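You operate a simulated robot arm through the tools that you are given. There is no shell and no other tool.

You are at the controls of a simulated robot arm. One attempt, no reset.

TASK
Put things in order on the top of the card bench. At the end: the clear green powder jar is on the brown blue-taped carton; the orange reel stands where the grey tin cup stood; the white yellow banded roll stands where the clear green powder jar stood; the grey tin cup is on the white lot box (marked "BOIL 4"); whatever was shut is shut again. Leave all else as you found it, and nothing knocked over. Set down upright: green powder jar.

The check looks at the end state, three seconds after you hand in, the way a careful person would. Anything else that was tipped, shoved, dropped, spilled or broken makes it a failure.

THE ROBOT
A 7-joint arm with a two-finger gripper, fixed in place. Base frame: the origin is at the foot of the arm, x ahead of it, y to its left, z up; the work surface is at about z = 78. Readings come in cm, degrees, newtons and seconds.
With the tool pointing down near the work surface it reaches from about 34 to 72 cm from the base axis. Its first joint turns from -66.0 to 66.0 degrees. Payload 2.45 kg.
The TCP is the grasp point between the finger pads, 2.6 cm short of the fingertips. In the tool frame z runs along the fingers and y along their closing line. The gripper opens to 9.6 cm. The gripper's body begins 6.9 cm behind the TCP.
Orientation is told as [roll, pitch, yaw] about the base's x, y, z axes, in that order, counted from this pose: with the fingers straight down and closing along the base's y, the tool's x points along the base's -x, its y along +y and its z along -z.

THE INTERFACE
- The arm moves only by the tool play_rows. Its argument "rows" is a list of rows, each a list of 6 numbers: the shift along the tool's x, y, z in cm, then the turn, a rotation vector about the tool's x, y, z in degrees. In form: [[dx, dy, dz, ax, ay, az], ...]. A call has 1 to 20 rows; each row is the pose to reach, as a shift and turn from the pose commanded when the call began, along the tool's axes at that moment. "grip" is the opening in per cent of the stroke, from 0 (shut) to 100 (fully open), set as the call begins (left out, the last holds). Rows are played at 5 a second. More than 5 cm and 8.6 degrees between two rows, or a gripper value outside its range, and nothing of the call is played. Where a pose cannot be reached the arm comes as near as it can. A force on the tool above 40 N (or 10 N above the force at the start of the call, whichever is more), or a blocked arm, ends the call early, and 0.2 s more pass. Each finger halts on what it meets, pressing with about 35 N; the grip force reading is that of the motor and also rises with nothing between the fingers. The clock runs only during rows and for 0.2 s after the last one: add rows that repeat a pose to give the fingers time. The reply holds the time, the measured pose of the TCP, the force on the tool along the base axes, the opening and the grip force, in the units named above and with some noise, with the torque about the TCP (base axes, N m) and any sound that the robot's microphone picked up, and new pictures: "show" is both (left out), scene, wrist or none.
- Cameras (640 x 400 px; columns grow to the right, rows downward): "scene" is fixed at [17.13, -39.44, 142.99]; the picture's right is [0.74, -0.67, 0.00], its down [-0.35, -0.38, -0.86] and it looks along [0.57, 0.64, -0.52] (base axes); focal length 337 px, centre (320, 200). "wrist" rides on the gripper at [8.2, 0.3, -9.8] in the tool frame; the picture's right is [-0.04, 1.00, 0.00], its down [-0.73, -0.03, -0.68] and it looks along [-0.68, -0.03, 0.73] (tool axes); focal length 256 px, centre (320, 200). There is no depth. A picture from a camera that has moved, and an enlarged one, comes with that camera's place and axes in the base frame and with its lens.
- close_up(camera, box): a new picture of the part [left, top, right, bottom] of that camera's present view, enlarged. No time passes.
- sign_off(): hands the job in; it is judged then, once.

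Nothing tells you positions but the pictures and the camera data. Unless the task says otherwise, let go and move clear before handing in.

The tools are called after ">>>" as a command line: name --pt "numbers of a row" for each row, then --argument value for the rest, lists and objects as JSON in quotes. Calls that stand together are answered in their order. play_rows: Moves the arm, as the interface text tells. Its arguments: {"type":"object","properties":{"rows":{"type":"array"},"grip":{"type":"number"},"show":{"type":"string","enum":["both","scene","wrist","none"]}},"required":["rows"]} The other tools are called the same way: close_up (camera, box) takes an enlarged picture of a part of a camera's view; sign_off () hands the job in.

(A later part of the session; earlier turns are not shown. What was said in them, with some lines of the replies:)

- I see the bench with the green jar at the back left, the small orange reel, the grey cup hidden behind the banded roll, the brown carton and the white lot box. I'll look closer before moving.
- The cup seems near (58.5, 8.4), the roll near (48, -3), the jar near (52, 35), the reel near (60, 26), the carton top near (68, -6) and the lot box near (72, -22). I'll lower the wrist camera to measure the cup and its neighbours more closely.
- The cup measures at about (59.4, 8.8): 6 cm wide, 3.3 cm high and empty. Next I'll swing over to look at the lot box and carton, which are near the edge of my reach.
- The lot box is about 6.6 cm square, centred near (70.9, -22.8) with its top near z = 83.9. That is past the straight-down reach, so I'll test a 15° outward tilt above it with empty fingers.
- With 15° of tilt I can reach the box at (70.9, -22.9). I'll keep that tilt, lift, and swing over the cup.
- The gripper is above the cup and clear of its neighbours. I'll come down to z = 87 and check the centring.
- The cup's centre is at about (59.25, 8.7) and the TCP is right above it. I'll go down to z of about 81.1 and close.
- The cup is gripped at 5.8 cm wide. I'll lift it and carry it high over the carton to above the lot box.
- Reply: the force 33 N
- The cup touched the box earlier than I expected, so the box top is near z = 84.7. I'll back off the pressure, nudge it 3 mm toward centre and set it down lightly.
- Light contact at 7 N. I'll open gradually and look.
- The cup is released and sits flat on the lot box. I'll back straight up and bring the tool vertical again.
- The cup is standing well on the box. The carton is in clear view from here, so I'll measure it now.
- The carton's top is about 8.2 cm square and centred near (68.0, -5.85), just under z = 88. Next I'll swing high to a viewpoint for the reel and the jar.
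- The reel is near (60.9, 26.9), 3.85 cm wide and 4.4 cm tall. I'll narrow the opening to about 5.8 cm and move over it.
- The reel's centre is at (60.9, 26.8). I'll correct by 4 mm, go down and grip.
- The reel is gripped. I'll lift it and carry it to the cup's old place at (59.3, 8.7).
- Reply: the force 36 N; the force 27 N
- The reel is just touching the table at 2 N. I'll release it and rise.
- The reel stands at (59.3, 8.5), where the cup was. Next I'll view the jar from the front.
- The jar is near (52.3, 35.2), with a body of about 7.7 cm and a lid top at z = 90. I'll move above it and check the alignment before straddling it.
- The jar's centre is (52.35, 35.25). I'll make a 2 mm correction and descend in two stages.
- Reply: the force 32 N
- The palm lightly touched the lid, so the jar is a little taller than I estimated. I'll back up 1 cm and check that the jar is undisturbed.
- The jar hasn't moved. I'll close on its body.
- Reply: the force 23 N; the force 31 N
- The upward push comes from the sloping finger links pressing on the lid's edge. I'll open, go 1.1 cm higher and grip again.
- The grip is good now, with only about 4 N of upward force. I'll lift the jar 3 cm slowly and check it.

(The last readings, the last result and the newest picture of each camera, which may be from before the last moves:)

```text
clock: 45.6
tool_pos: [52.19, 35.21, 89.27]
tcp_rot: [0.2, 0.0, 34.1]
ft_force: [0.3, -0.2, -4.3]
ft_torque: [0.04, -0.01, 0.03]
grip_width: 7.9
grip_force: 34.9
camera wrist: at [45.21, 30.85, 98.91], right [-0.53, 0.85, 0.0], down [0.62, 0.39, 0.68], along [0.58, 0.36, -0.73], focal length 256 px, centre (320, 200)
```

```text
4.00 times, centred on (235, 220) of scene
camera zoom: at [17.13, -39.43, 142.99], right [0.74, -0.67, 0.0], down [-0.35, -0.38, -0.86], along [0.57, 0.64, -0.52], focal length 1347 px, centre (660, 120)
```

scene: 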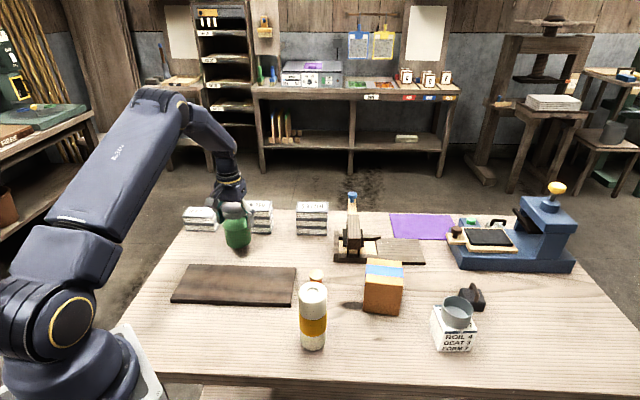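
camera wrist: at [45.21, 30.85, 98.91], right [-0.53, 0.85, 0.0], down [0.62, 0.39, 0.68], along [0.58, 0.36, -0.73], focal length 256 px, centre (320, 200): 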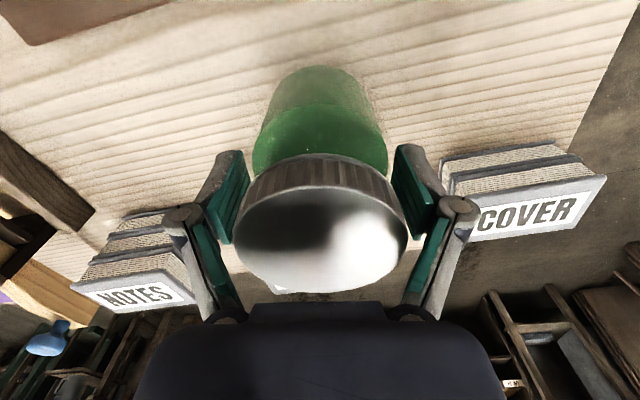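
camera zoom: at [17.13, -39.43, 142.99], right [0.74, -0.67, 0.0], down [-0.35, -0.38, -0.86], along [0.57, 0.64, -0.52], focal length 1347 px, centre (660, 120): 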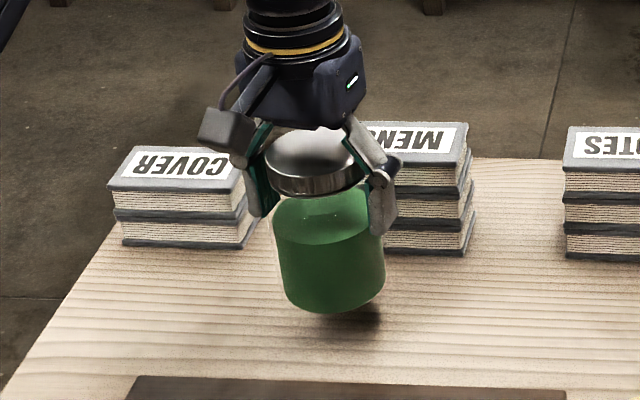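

The jar hangs upright and weighs about 4.5 N. I'll carry it on a high arc to above the carton.

>>> play_rows --pt "0 0 -3 0 0 0" --pt "0 0 -7 0 0 0" --pt "0 0 -10.5 0 0 0" --pt "0 0 -13.7 0 0 0" --pt "1.38 -4.06 -13.7 0 0 4" --pt "2.76 -8.12 -13.7 0 0 8" --pt "4.14 -12.18 -13.7 0 0 12" --pt "5.51 -16.23 -13.7 0 0 16" --pt "6.89 -20.29 -13.7 0 0 20" --pt "8.27 -24.35 -13.7 0 0 24" --pt "8.6 -28.05 -13.7 0 0 27" --pt "8.93 -31.75 -13.7 0 0 30" --pt "9.27 -35.45 -13.7 0 0 33" --pt "9.6 -39.15 -13.7 0 0 36" --pt "9.8 -41.5 -13.7 0 0 38" --pt "9.93 -42.85 -13.7 0 0 39" --pt "9.93 -42.85 -13.7 0 0 39" --grip 60

>>> close_up --camera "scene" --box '[320, 190, 460, 330]'

>>> close_up --camera "wrist" --box '[160, 0, 480, 290]'

```text
clock: 49.2
tool_pos: [67.75, -5.84, 102.8]
tcp_rot: [0.1, 0.0, -4.9]
ft_force: [-0.3, 0.4, -3.6]
ft_torque: [0.02, -0.02, 0.03]
grip_width: 7.91
grip_force: 34.8
camera wrist: at [59.74, -4.97, 112.51], right [0.13, 0.99, 0.0], down [0.73, -0.09, 0.68], along [0.67, -0.08, -0.73], focal length 256 px, centre (320, 200)
```

scene: 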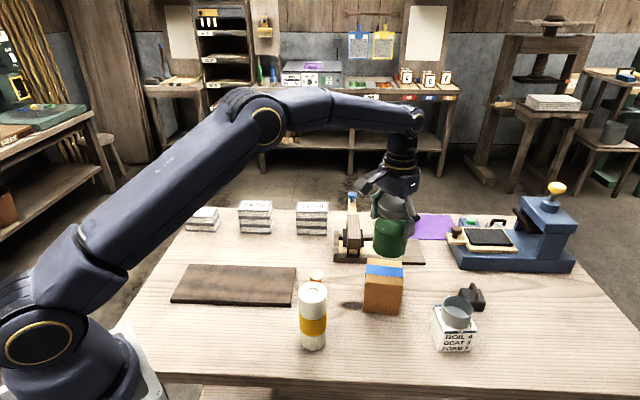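
wrist: 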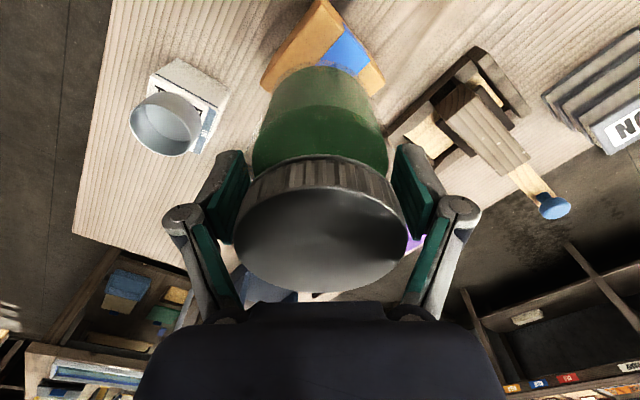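

```text
2.86 times, centred on (390, 260) of scene
camera zoom: at [17.14, -39.44, 142.99], right [0.74, -0.67, 0.0], down [-0.35, -0.38, -0.86], along [0.57, 0.64, -0.52], focal length 962 px, centre (120, 29)
```

zoom: 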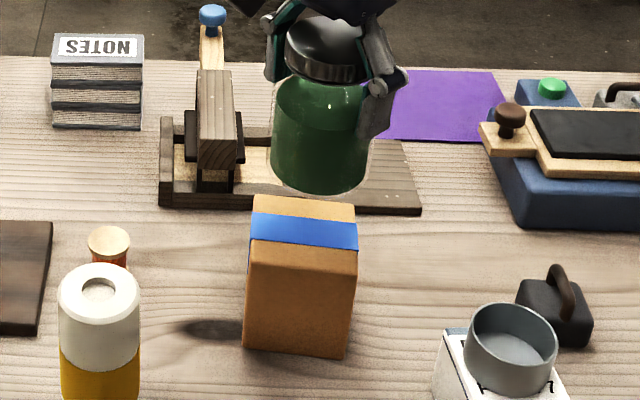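

```text
1.38 times, centred on (320, 145) of wrist
camera zoom: at [59.74, -4.97, 112.51], right [0.13, 0.99, 0.0], down [0.73, -0.09, 0.68], along [0.67, -0.08, -0.73], focal length 353 px, centre (320, 276)
```

zoom: 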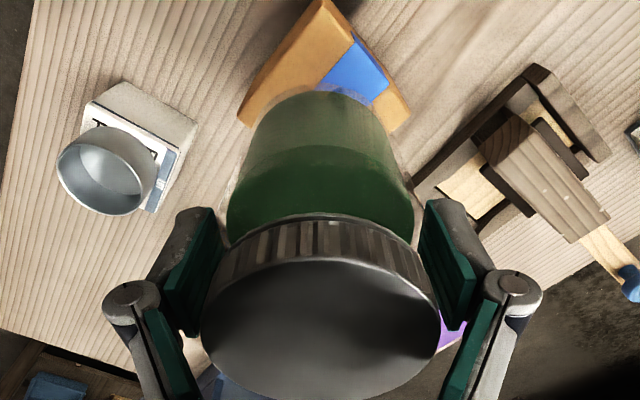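

>>> play_rows --pt "-0.12 0 2 0 0 0" --pt "-0.12 0 4 0 0 0" --pt "-0.12 0 5 0 0 0" --pt "-0.12 0 5 0 0 0" --grip 60

>>> close_up --camera "scene" --box '[320, 190, 460, 330]'

>>> close_up --camera "wrist" --box '[220, 0, 420, 180]'

```text
clock: 50.2
tool_pos: [68.12, -5.88, 97.73]
tcp_rot: [0.1, 0.0, -4.8]
ft_force: [0.1, 0.5, -3.0]
ft_torque: [-0.02, 0.01, -0.04]
grip_width: 7.89
grip_force: 34.8
camera wrist: at [59.96, -4.96, 107.47], right [0.12, 0.99, 0.0], down [0.73, -0.09, 0.68], along [0.67, -0.08, -0.73], focal length 256 px, centre (320, 200)
```

scene: 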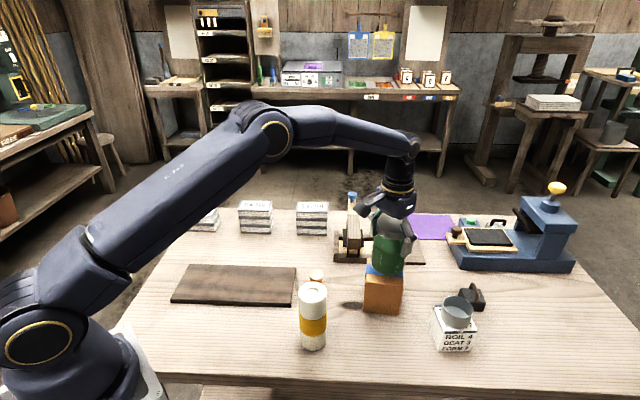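
wrist: 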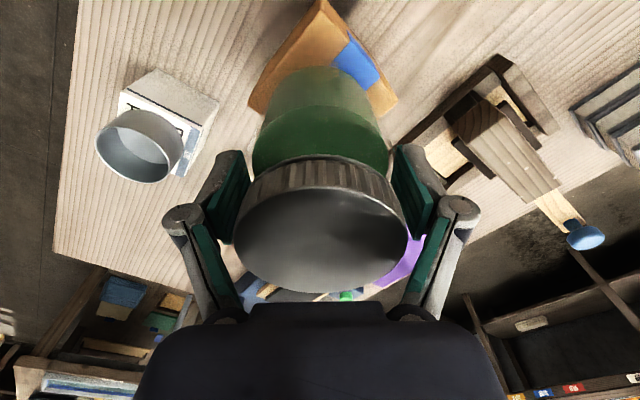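

```text
2.86 times, centred on (390, 260) of scene
camera zoom: at [17.14, -39.44, 142.99], right [0.74, -0.67, 0.0], down [-0.35, -0.38, -0.86], along [0.57, 0.64, -0.52], focal length 962 px, centre (120, 29)
```

zoom: 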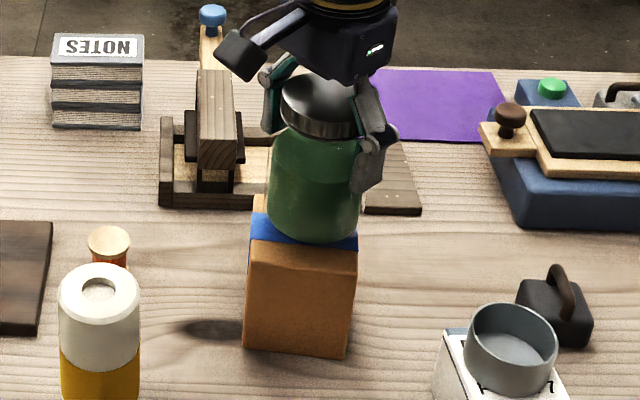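

```text
2.22 times, centred on (320, 90) of wrist
camera zoom: at [59.96, -4.96, 107.47], right [0.12, 0.99, 0.0], down [0.73, -0.09, 0.68], along [0.67, -0.08, -0.73], focal length 569 px, centre (320, 444)
```

zoom: 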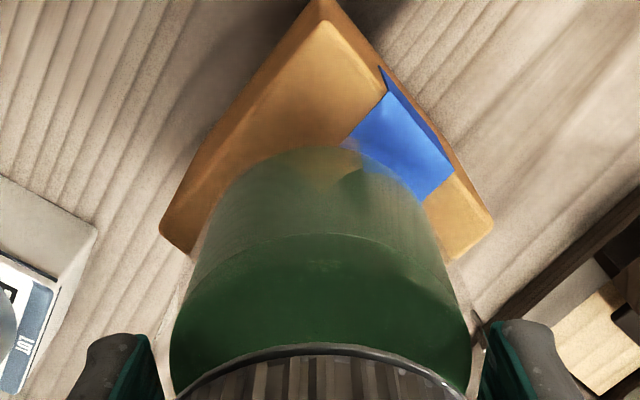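

I'll nudge by about 3 mm to centre the jar on the carton, then lower gently until it touches.

>>> play_rows --pt "0.2 0.22 0 0 0 0" --pt "0.2 0.22 0.4 0 0 0" --pt "0.2 0.22 0.8 0 0 0" --pt "0.2 0.22 0.8 0 0 0" --grip 60 --show "none"

```text
clock: 51.2
tool_pos: [67.95, -5.54, 96.91]
tcp_rot: [0.0, 0.0, -4.9]
ft_force: [0.1, -0.7, -3.5]
ft_torque: [-0.02, 0.03, -0.03]
grip_width: 7.91
grip_force: 34.9
```

>>> play_rows --pt "0 -0.1 0.15 0 0 0" --pt "0 -0.1 0.3 0 0 0" --pt "0 -0.1 0.3 0 0 0" --grip 60 --show "none"

```text
clock: 52.0
tool_pos: [67.95, -5.7, 96.69]
tcp_rot: [0.2, 0.0, -4.9]
ft_force: [0.1, 0.8, -3.8]
ft_torque: [0.02, 0.03, 0.04]
grip_width: 7.9
grip_force: 34.7
```

>>> play_rows --pt "0 0 0.15 0 0 0" --pt "0 0 0.3 0 0 0" --pt "0 0 0.3 0 0 0" --grip 60 --show "none"

```text
clock: 52.8
tool_pos: [68.03, -5.69, 96.4]
tcp_rot: [0.1, -0.1, -4.9]
ft_force: [0.2, 0.1, -4.1]
ft_torque: [0.02, 0.04, -0.03]
grip_width: 7.92
grip_force: 35.3
```

>>> play_rows --pt "0 0 0.15 0 0 0" --pt "0 0 0.3 0 0 0" --pt "0 0 0.3 0 0 0" --grip 60

>>> close_up --camera "scene" --box '[340, 200, 440, 320]'

```text
clock: 53.6
tool_pos: [67.89, -5.85, 96.17]
tcp_rot: [0.0, -0.2, -4.9]
ft_force: [-3.1, -0.5, 3.5]
ft_torque: [-0.13, 0.2, -0.08]
grip_width: 7.95
grip_force: 35.1
camera wrist: at [59.83, -4.76, 105.92], right [0.13, 0.99, 0.0], down [0.73, -0.09, 0.68], along [0.67, -0.08, -0.73], focal length 256 px, centre (320, 200)
```

scene: 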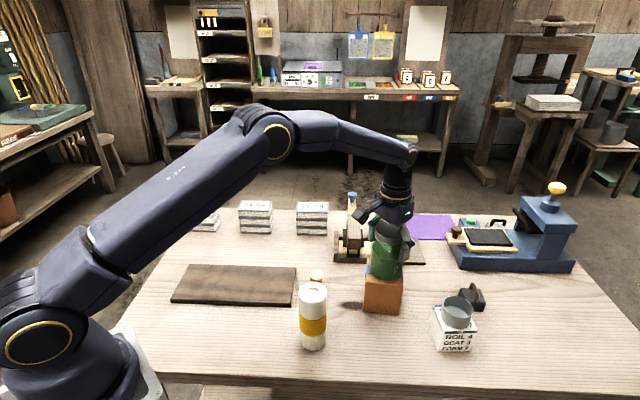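
wrist: 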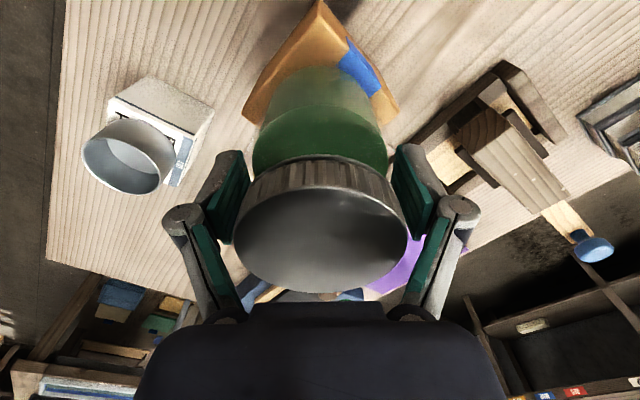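

```text
3.33 times, centred on (390, 260) of scene
camera zoom: at [17.11, -39.44, 142.99], right [0.74, -0.67, 0.0], down [-0.35, -0.38, -0.86], along [0.57, 0.64, -0.52], focal length 1122 px, centre (87, 0)
```

zoom: 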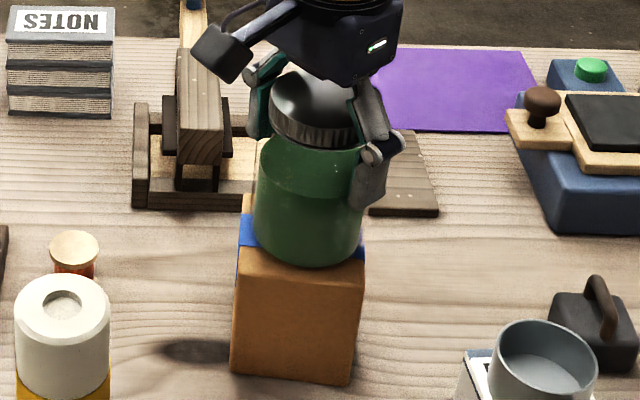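

The jar has settled on the carton with light contact. I'll open and check before rising.

>>> play_rows --pt "0 0 0 0 0 0" --pt "0 0 0 0 0 0" --pt "0 0 0 0 0 0" --grip 100

>>> close_up --camera "scene" --box '[340, 200, 440, 320]'

```text
clock: 54.4
tool_pos: [67.93, -5.59, 96.12]
tcp_rot: [0.2, 0.0, -4.9]
ft_force: [0.2, -0.1, 0.9]
ft_torque: [0.01, 0.0, -0.02]
grip_width: 9.62
grip_force: 0.0
camera wrist: at [59.84, -4.74, 105.86], right [0.12, 0.99, 0.0], down [0.73, -0.09, 0.68], along [0.67, -0.08, -0.73], focal length 256 px, centre (320, 200)
```

scene: 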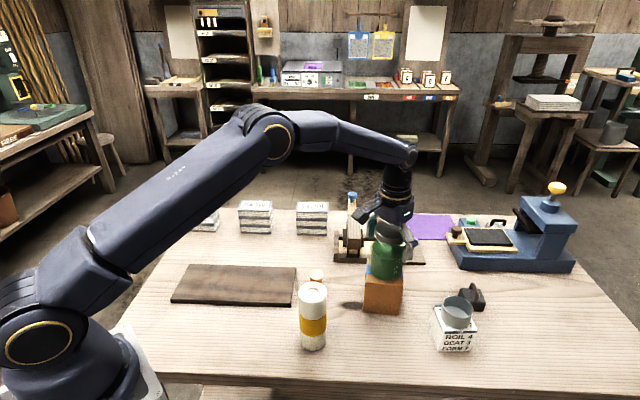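
wrist: 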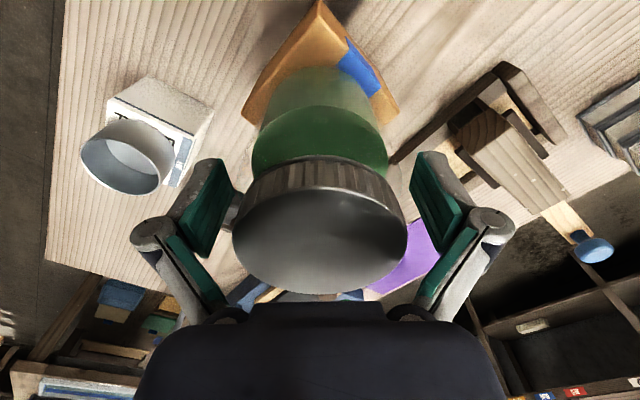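

```text
3.33 times, centred on (390, 260) of scene
camera zoom: at [17.13, -39.44, 142.99], right [0.74, -0.67, 0.0], down [-0.35, -0.38, -0.86], along [0.57, 0.64, -0.52], focal length 1122 px, centre (87, 0)
```

zoom: 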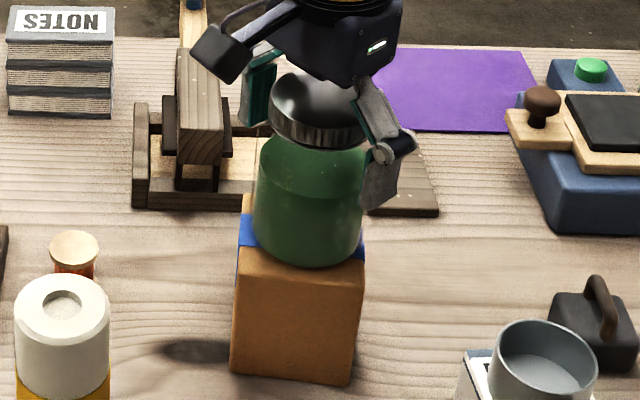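

The jar stands clear on the carton. I'll rise straight up and pull back to view the roll.

>>> play_rows --pt "0 0 -2 0 0 0" --pt "0 0 -5 0 0 0" --pt "0 0 -9 0 0 0" --pt "0 0 -12.5 0 0 0" --pt "4.5 0 -12.5 0 0 0" --pt "9 0 -12.5 0 0 0" --pt "13.5 0 -12.5 0 0 0" --pt "18 0 -12.5 0 0 0" --pt "22.5 0 -12.5 0 0 0" --pt "27 0 -12.5 0 0 0" --pt "30 0 -12.5 0 0 0" --pt "30 0 -12.5 0 0 0" --grip 100

>>> close_up --camera "scene" --box '[280, 200, 480, 360]'

>>> close_up --camera "wrist" --box '[220, 60, 420, 210]'

```text
clock: 57.0
tool_pos: [38.21, -3.14, 108.44]
tcp_rot: [0.1, 0.0, -4.9]
ft_force: [0.4, 0.0, -0.1]
ft_torque: [0.01, 0.01, 0.0]
grip_width: 9.59
grip_force: 0.1
camera wrist: at [30.03, -2.24, 118.17], right [0.12, 0.99, 0.0], down [0.73, -0.09, 0.68], along [0.67, -0.08, -0.73], focal length 256 px, centre (320, 200)
```

scene: 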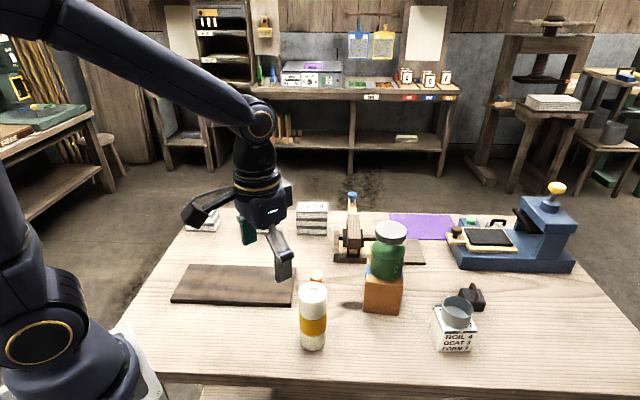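
wrist: 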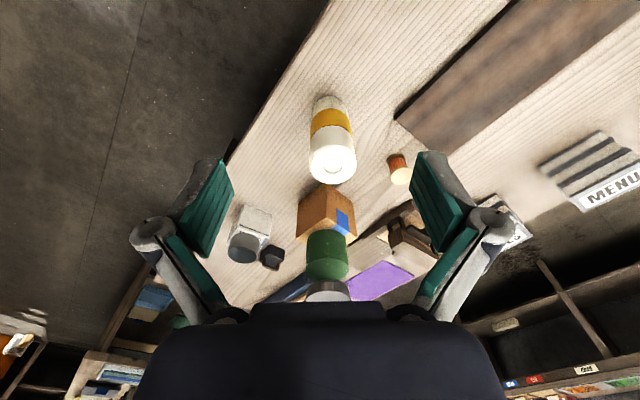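

```text
2.50 times, centred on (380, 280) of scene
camera zoom: at [17.12, -39.44, 142.99], right [0.74, -0.67, 0.0], down [-0.35, -0.38, -0.86], along [0.57, 0.64, -0.52], focal length 842 px, centre (170, 0)
```

zoom: 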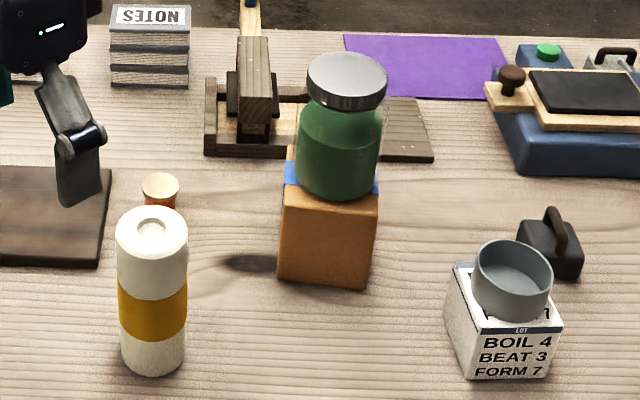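

```text
2.67 times, centred on (320, 135) of wrist
camera zoom: at [30.03, -2.24, 118.17], right [0.12, 0.99, 0.0], down [0.73, -0.09, 0.68], along [0.67, -0.08, -0.73], focal length 683 px, centre (320, 373)
```

zoom: 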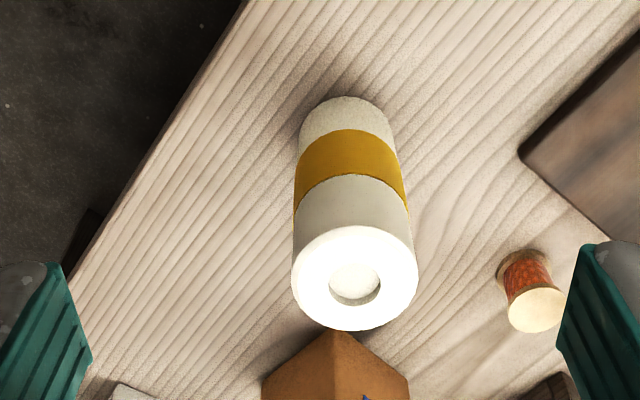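

The roll is at about (48.3, -3.0), 5.85 cm wide with its top near z = 92.5. I'll move above it and check the alignment.

>>> play_rows --pt "-3.5 0.3 1 0 0 0" --pt "-7 0.7 3 0 0 0" --pt "-10.02 1.0 6 0 0 0" --pt "-10.02 1.0 8.5 0 0 0" --pt "-10.02 1.0 8.5 0 0 0" --grip 100

>>> close_up --camera "wrist" --box '[220, 20, 420, 200]'

```text
clock: 58.2
tool_pos: [48.18, -3.08, 100.06]
tcp_rot: [0.1, 0.1, -4.9]
ft_force: [0.2, -0.5, 0.4]
ft_torque: [-0.01, 0.02, 0.02]
grip_width: 9.57
grip_force: 0.0
camera wrist: at [40.15, -2.19, 109.81], right [0.12, 0.99, 0.0], down [0.73, -0.09, 0.68], along [0.67, -0.08, -0.73], focal length 256 px, centre (320, 200)
```

scene: 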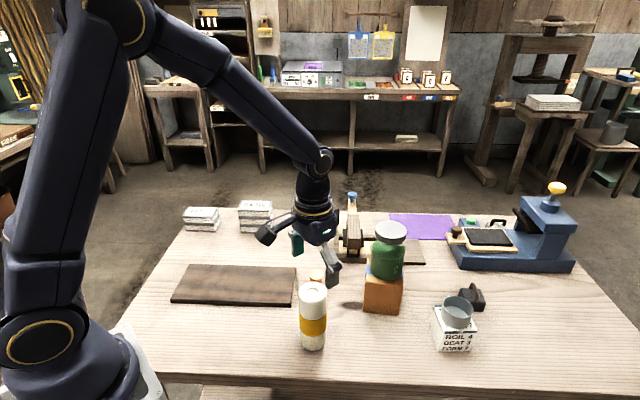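
wrist: 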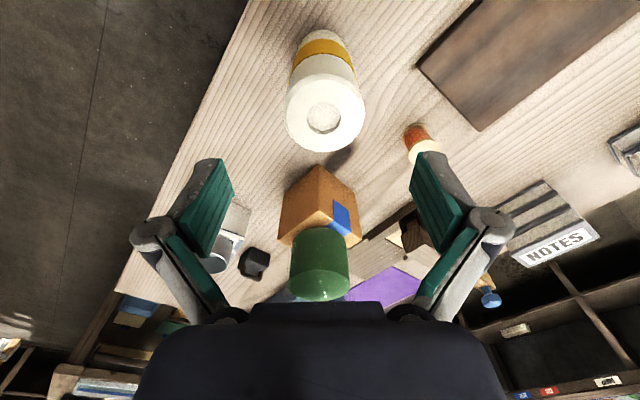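

```text
2.22 times, centred on (320, 110) of wrist
camera zoom: at [40.15, -2.19, 109.81], right [0.12, 0.99, 0.0], down [0.73, -0.09, 0.68], along [0.67, -0.08, -0.73], focal length 569 px, centre (320, 400)
```

zoom: 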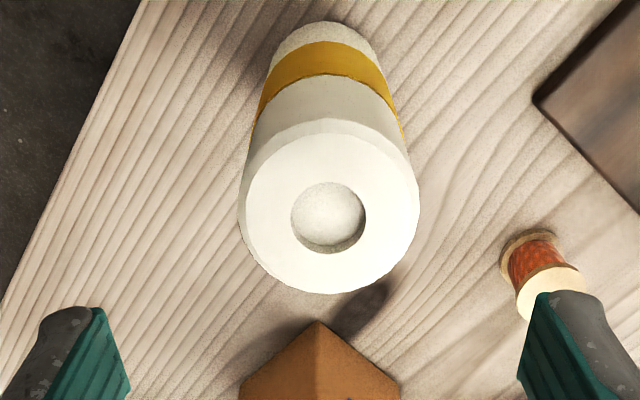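

>>> play_rows --pt "-0.13 0.21 3 0 0 0" --pt "-0.13 0.21 6 0 0 0" --pt "-0.13 0.21 9 0 0 0" --pt "-0.13 0.21 11 0 0 0" --pt "-0.13 0.21 11 0 0 0" --grip 100

>>> close_up --camera "wrist" --box '[160, 40, 480, 290]'

```text
clock: 59.4
tool_pos: [48.31, -2.88, 88.98]
tcp_rot: [0.2, 0.0, -4.9]
ft_force: [-0.8, 1.2, 0.4]
ft_torque: [-0.01, -0.01, 0.01]
grip_width: 9.61
grip_force: 0.0
camera wrist: at [40.16, -1.88, 98.7], right [0.12, 0.99, 0.0], down [0.73, -0.09, 0.68], along [0.67, -0.08, -0.73], focal length 256 px, centre (320, 200)
```

scene: 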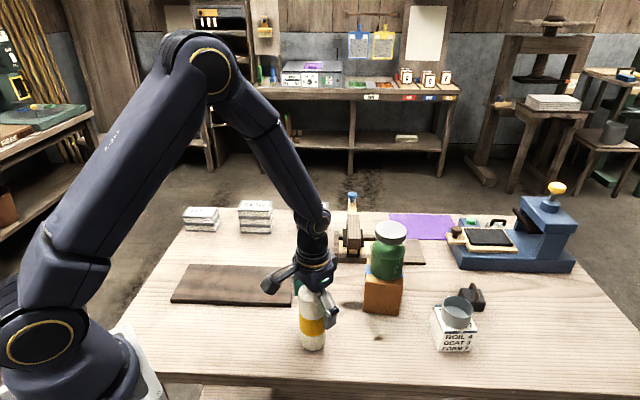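
wrist: 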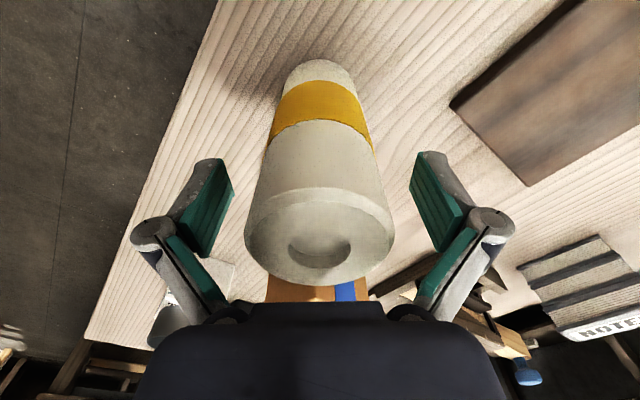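

```text
1.60 times, centred on (320, 165) of wrist
camera zoom: at [40.16, -1.88, 98.7], right [0.12, 0.99, 0.0], down [0.73, -0.09, 0.68], along [0.67, -0.08, -0.73], focal length 410 px, centre (320, 256)
```

zoom: 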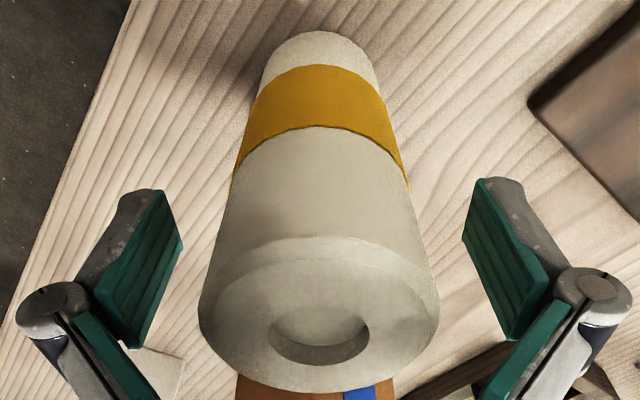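

It's well centred, so I'll close on the roll.

>>> play_rows --pt "0 0 0 0 0 0" --pt "0 0 0 0 0 0" --pt "0 0 0 0 0 0" --pt "0 0 0 0 0 0" --grip 40

>>> close_up --camera "scene" --box '[260, 230, 380, 370]'

```text
clock: 60.4
tool_pos: [48.29, -2.77, 88.94]
tcp_rot: [0.1, 0.0, -4.9]
ft_force: [-0.6, -0.3, 3.1]
ft_torque: [-0.03, 0.07, 0.0]
grip_width: 5.71
grip_force: 34.9
camera wrist: at [40.16, -1.88, 98.73], right [0.12, 0.99, 0.0], down [0.73, -0.09, 0.68], along [0.67, -0.08, -0.73], focal length 256 px, centre (320, 200)
```

scene: 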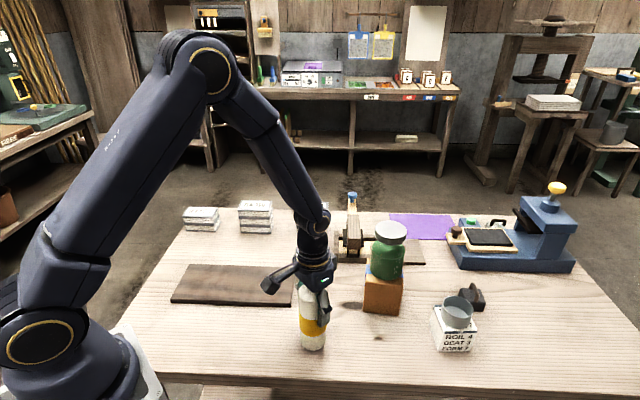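
wrist: 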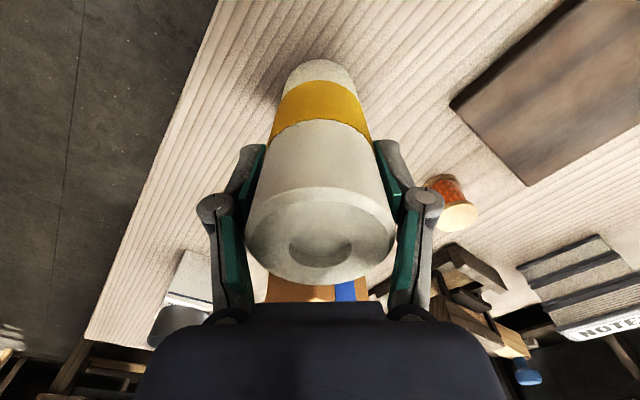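

```text
2.86 times, centred on (320, 300) of scene
camera zoom: at [17.12, -39.44, 142.99], right [0.74, -0.67, 0.0], down [-0.35, -0.38, -0.86], along [0.57, 0.64, -0.52], focal length 962 px, centre (320, -86)
```

zoom: 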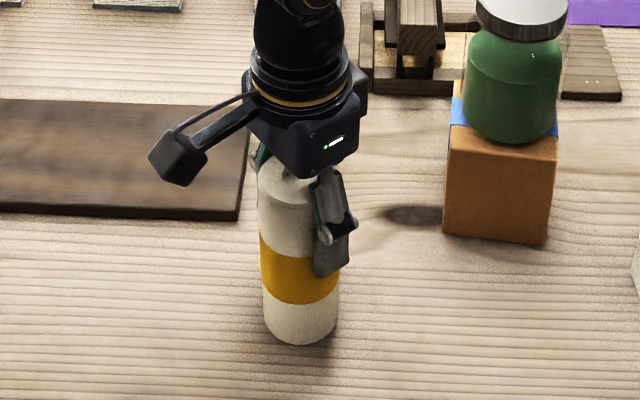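

>>> play_rows --pt "0 0 -2 0 0 0" --pt "0 0 -5 0 0 0" --pt "0 0 -8 0 0 0" --pt "0 0 -10 0 0 0" --pt "-0.1 3.2 -10 0 0 -3.5" --pt "-0.15 7.2 -10 0 0 -7.5" --pt "-0.23 11.4 -10 0 0 -11.8" --pt "-0.3 15.6 -10 0 0 -16.1" --pt "-0.4 19.8 -10 0 0 -20.4" --pt "-0.48 24.0 -10 0 0 -24.7" --pt "-0.56 28.2 -10 0 0 -29" --pt "-0.64 32.4 -10 0 0 -33.3" --pt "-0.7 36 -10 0 0 -37" --pt "-0.76 38.25 -10 0 0 -38.9" --pt "-0.76 38.25 -10 0 0 -38.9" --grip 40

>>> close_up --camera "scene" --box '[170, 150, 310, 270]'

>>> close_up --camera "wrist" --box '[160, 40, 480, 290]'

```text
clock: 63.6
tool_pos: [52.41, 35.32, 98.94]
tcp_rot: [0.1, 0.0, 34.0]
ft_force: [-0.7, -0.6, -1.4]
ft_torque: [0.01, 0.0, 0.0]
grip_width: 5.67
grip_force: 35.6
camera wrist: at [45.54, 30.93, 108.71], right [-0.53, 0.85, 0.0], down [0.62, 0.39, 0.68], along [0.58, 0.36, -0.73], focal length 256 px, centre (320, 200)
```

scene: 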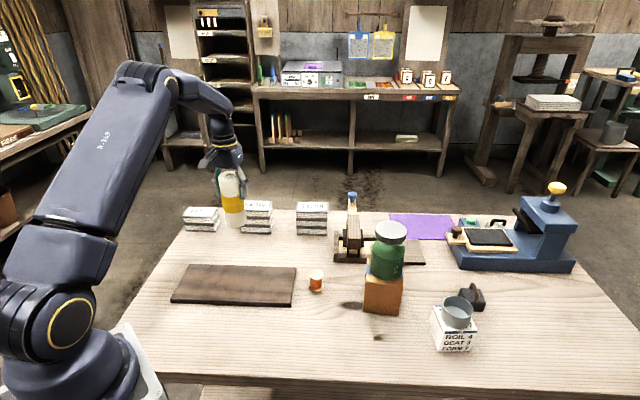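
wrist: 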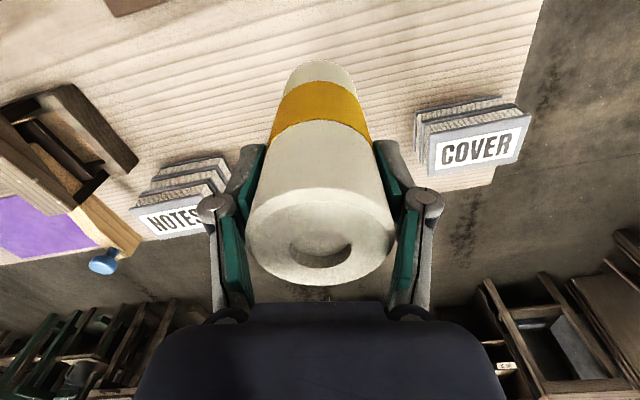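

```text
3.33 times, centred on (240, 210) of scene
camera zoom: at [17.13, -39.43, 142.99], right [0.74, -0.67, 0.0], down [-0.35, -0.38, -0.86], along [0.57, 0.64, -0.52], focal length 1122 px, centre (587, 167)
```

zoom: 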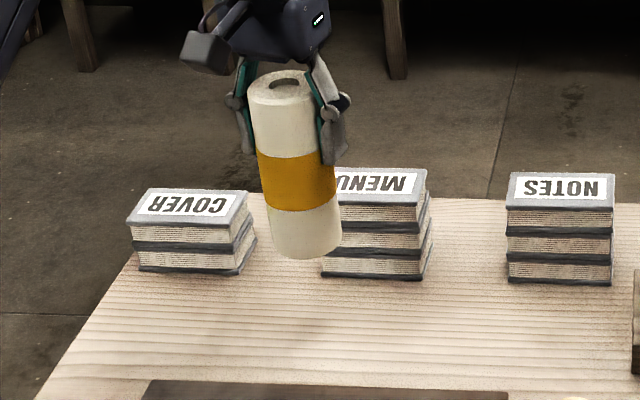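

```text
1.60 times, centred on (320, 165) of wrist
camera zoom: at [45.54, 30.93, 108.71], right [-0.53, 0.85, 0.0], down [0.62, 0.39, 0.68], along [0.58, 0.36, -0.73], focal length 410 px, centre (320, 256)
```

zoom: 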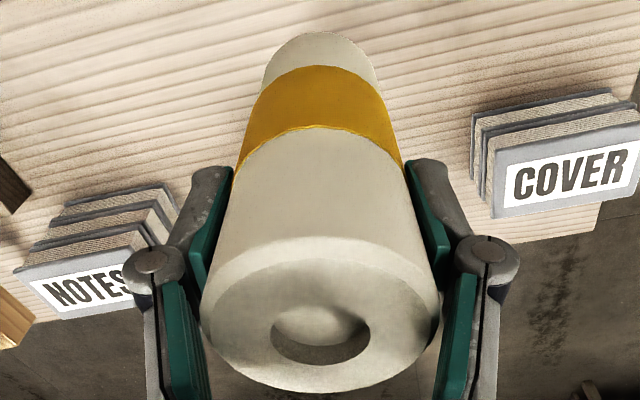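

The roll hangs upright above the jar's old place. I'll lower it.

>>> play_rows --pt "0.05 -0.03 3 0 0 0" --pt "0.05 -0.03 6 0 0 0" --pt "0.05 -0.03 8.5 0 0 0" --pt "0.05 -0.03 9.6 0 0 0" --pt "0.05 -0.03 9.6 0 0 0" --grip 40 --show "none"

>>> play_rows --pt "0 0 0.12 0 0 0" --pt "0 0 0.25 0 0 0" --pt "0 0 0.25 0 0 0" --grip 40

```text
clock: 64.8
tool_pos: [52.31, 35.23, 89.59]
tcp_rot: [0.1, 0.0, 34.0]
ft_force: [0.0, 0.3, -1.3]
ft_torque: [-0.02, 0.04, -0.04]
grip_width: 5.66
grip_force: 35.3
```

```text
clock: 65.6
tool_pos: [52.37, 35.18, 89.39]
tcp_rot: [0.1, -0.1, 34.1]
ft_force: [0.8, -0.2, -0.3]
ft_torque: [0.01, -0.04, 0.02]
grip_width: 5.66
grip_force: 35.6
camera wrist: at [45.4, 30.83, 99.11], right [-0.53, 0.85, 0.0], down [0.62, 0.38, 0.68], along [0.58, 0.36, -0.73], focal length 256 px, centre (320, 200)
```

scene: 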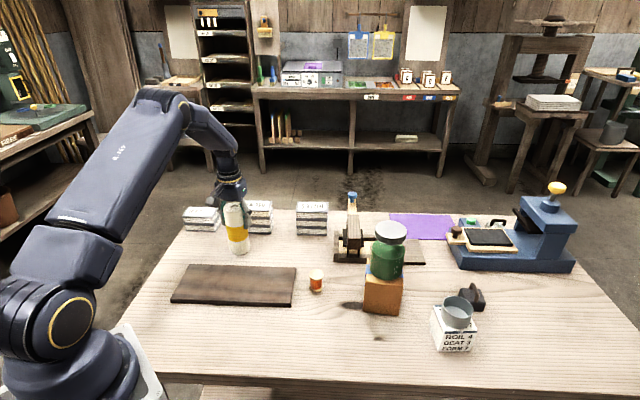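
wrist: 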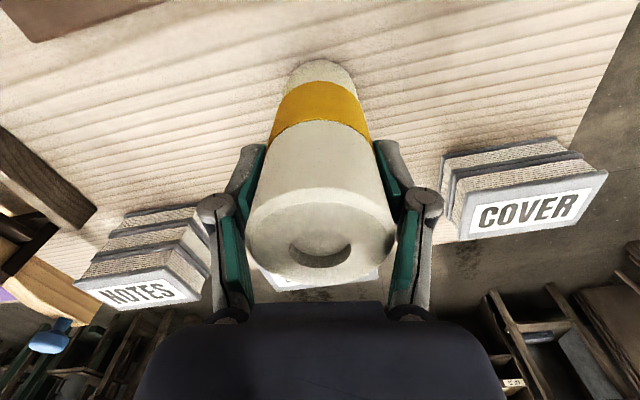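

>>> play_rows --pt "0 0 0.12 0 0 0" --pt "0 0 0.25 0 0 0" --pt "0 0 0.25 0 0 0" --grip 40 --show "none"

```text
clock: 66.4
tool_pos: [52.31, 35.26, 89.12]
tcp_rot: [0.1, -0.1, 34.1]
ft_force: [1.6, 0.2, -1.2]
ft_torque: [-0.04, 0.02, 0.01]
grip_width: 5.67
grip_force: 34.9
```

>>> play_rows --pt "0 0 0.1 0 0 0" --pt "0 0 0.2 0 0 0" --pt "0 0 0.2 0 0 0" --grip 40 --show "none"

```text
clock: 67.2
tool_pos: [52.34, 35.17, 88.98]
tcp_rot: [0.1, -0.2, 34.0]
ft_force: [0.5, -0.4, 6.6]
ft_torque: [-0.09, 0.15, 0.0]
grip_width: 5.67
grip_force: 34.9
```

The roll touches down at about 7 N, at (52.3, 35.2). I'll open and check.

>>> play_rows --pt "0 0 0 0 0 0" --pt "0 0 0 0 0 0" --pt "0 0 0 0 0 0" --pt "0 0 0 0 0 0" --pt "0 0 0 0 0 0" --grip 100

```text
clock: 68.4
tool_pos: [52.2, 35.24, 89.01]
tcp_rot: [0.1, -0.1, 34.0]
ft_force: [-0.2, -0.5, 0.3]
ft_torque: [0.0, -0.02, -0.01]
grip_width: 9.61
grip_force: 0.0
camera wrist: at [45.35, 30.81, 98.66], right [-0.53, 0.85, 0.0], down [0.62, 0.38, 0.68], along [0.58, 0.36, -0.73], focal length 256 px, centre (320, 200)
```

scene: 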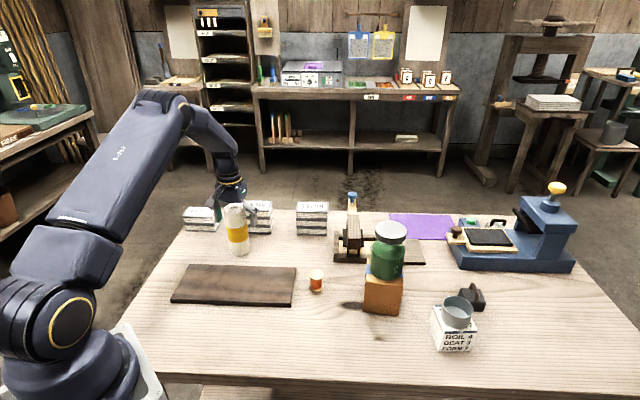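
wrist: 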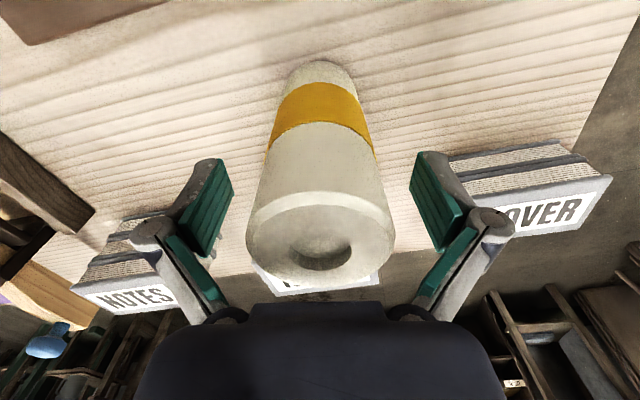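

>>> play_rows --pt "0 0 -2 0 0 0" --pt "0 0 -5 0 0 0" --pt "0 0 -9 0 0 0" --pt "0 0 -13 0 0 0" --pt "4.5 0 -15 0 0 0" --pt "9 0 -16 0 0 0" --pt "13.5 -2 -17 0 0 5" --pt "17 -5 -18 0 0 10" --pt "18.5 -9 -19 0 0 15" --pt "19 -13 -20 0 0 20" --pt "19 -13 -20 0 0 20" --grip 100

>>> close_up --camera "scene" --box '[160, 180, 340, 310]'

>>> close_up --camera "scene" --box '[330, 210, 500, 360]'

>>> close_up --camera "scene" --box '[340, 310, 420, 360]'

```text
refused: row 7 steps farther than a row can; nothing moved
```

```text
3.08 times, centred on (250, 245) of scene
camera zoom: at [17.13, -39.44, 142.99], right [0.74, -0.67, 0.0], down [-0.35, -0.38, -0.86], along [0.57, 0.64, -0.52], focal length 1036 px, centre (535, 62)
```

zoom: 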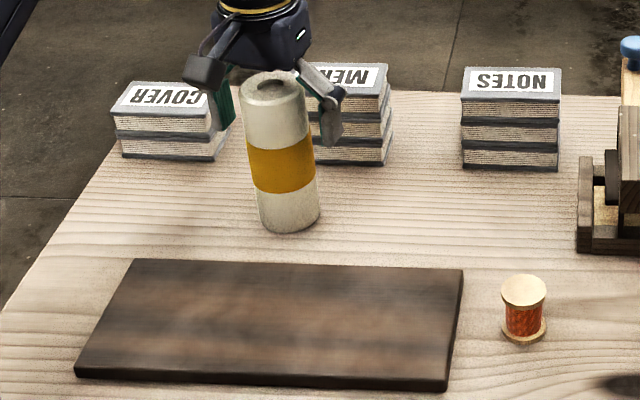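

```text
2.67 times, centred on (415, 285) of scene
camera zoom: at [17.13, -39.44, 142.99], right [0.74, -0.67, 0.0], down [-0.35, -0.38, -0.86], along [0.57, 0.64, -0.52], focal length 898 px, centre (67, -27)
```

zoom: 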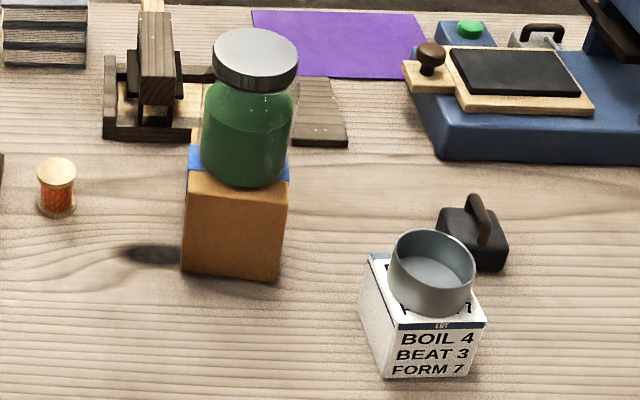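

```text
8.00 times, centred on (380, 335) of scene
camera zoom: at [17.13, -39.44, 142.99], right [0.74, -0.67, 0.0], down [-0.35, -0.38, -0.86], along [0.57, 0.64, -0.52], focal length 2694 px, centre (-160, -880)
```

zoom: 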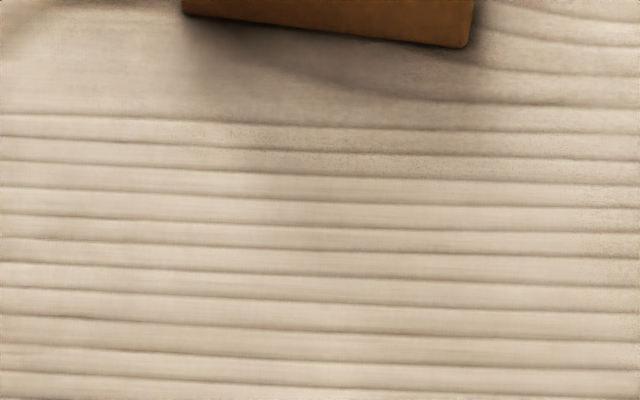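

All four items look right. I'll rise clear of the roll with smaller steps.

>>> play_rows --pt "0 0 -2 0 0 0" --pt "0 0 -5 0 0 0" --pt "0 0 -9 0 0 0" --pt "0 0 -13 0 0 0" --pt "4 0 -15 0 0 0" --pt "8 0 -16 0 0 0" --pt "12 0 -17 0 0 0" --pt "16 0 -18 0 0 0" --pt "16 0 -18 0 0 0" --grip 100

>>> close_up --camera "scene" --box '[160, 180, 340, 310]'

>>> close_up --camera "wrist" --box '[200, 80, 440, 260]'

```text
clock: 70.4
tool_pos: [39.13, 26.18, 106.89]
tcp_rot: [0.1, 0.0, 34.0]
ft_force: [0.1, -0.4, 0.2]
ft_torque: [0.01, 0.01, -0.01]
grip_width: 9.58
grip_force: 0.1
camera wrist: at [32.2, 21.79, 116.62], right [-0.53, 0.85, 0.0], down [0.62, 0.38, 0.68], along [0.58, 0.36, -0.73], focal length 256 px, centre (320, 200)
```

scene: 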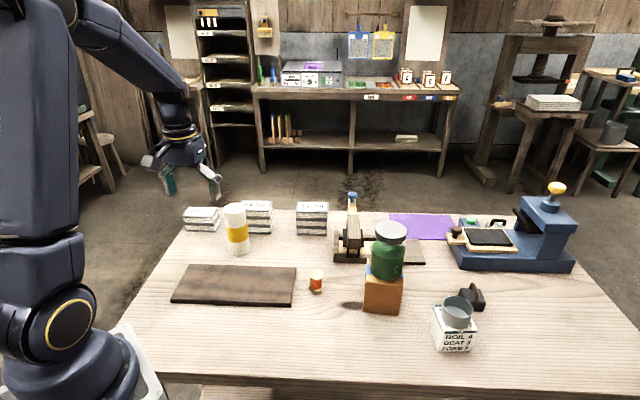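
wrist: 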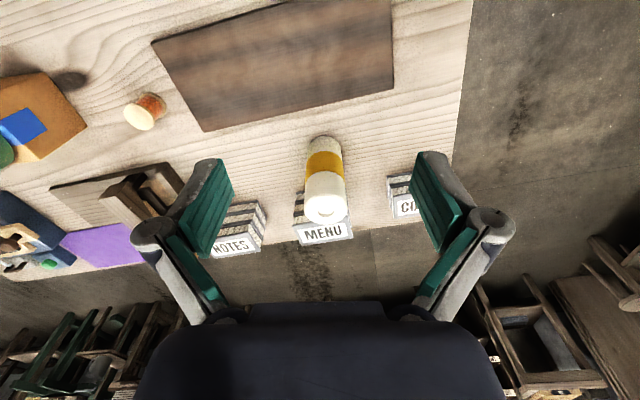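

```text
3.08 times, centred on (250, 245) of scene
camera zoom: at [17.13, -39.44, 142.99], right [0.74, -0.67, 0.0], down [-0.35, -0.38, -0.86], along [0.57, 0.64, -0.52], focal length 1036 px, centre (535, 62)
```

zoom: 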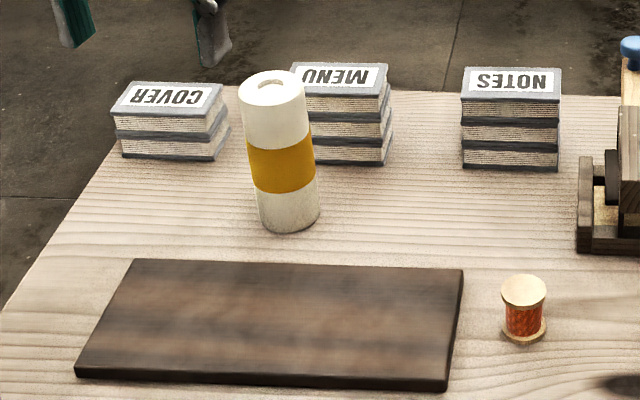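

```text
2.22 times, centred on (320, 170) of wrist
camera zoom: at [32.2, 21.79, 116.62], right [-0.53, 0.85, 0.0], down [0.62, 0.38, 0.68], along [0.58, 0.36, -0.73], focal length 569 px, centre (320, 267)
```

zoom: 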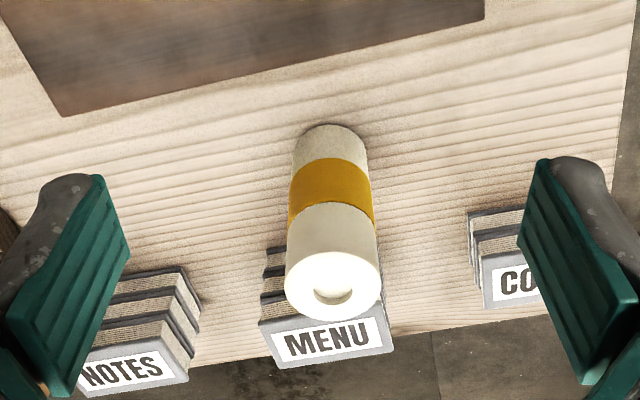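

Everything is in its place: jar shut and upright on the carton, reel at the cup's spot, roll at the jar's spot, and cup on the lot box. The arm is clear, so I'm handing in.

>>> sign_off

```text
The job is handed in.
```

The bench is in order and the job is handed in. I measured the final positions from the camera views, and the result of the check hasn't come back.

- **Green powder jar:** it stands upright on the blue-taped carton with its lid on. On the first two grip attempts the gripper pressed on the lid with about 30 N. The jar did not move, and I saw no damage.
- **Orange reel:** it stands where the grey cup stood, within about 2 mm.
- **Yellow-banded roll:** it stands where the jar stood, within about 1 mm.
- **Grey tin cup:** it sits flat and near the middle of the "BOIL 4" lot box.

Nothing was knocked over, and everything else looks as I found it. The gripper is open and clear of the bench.
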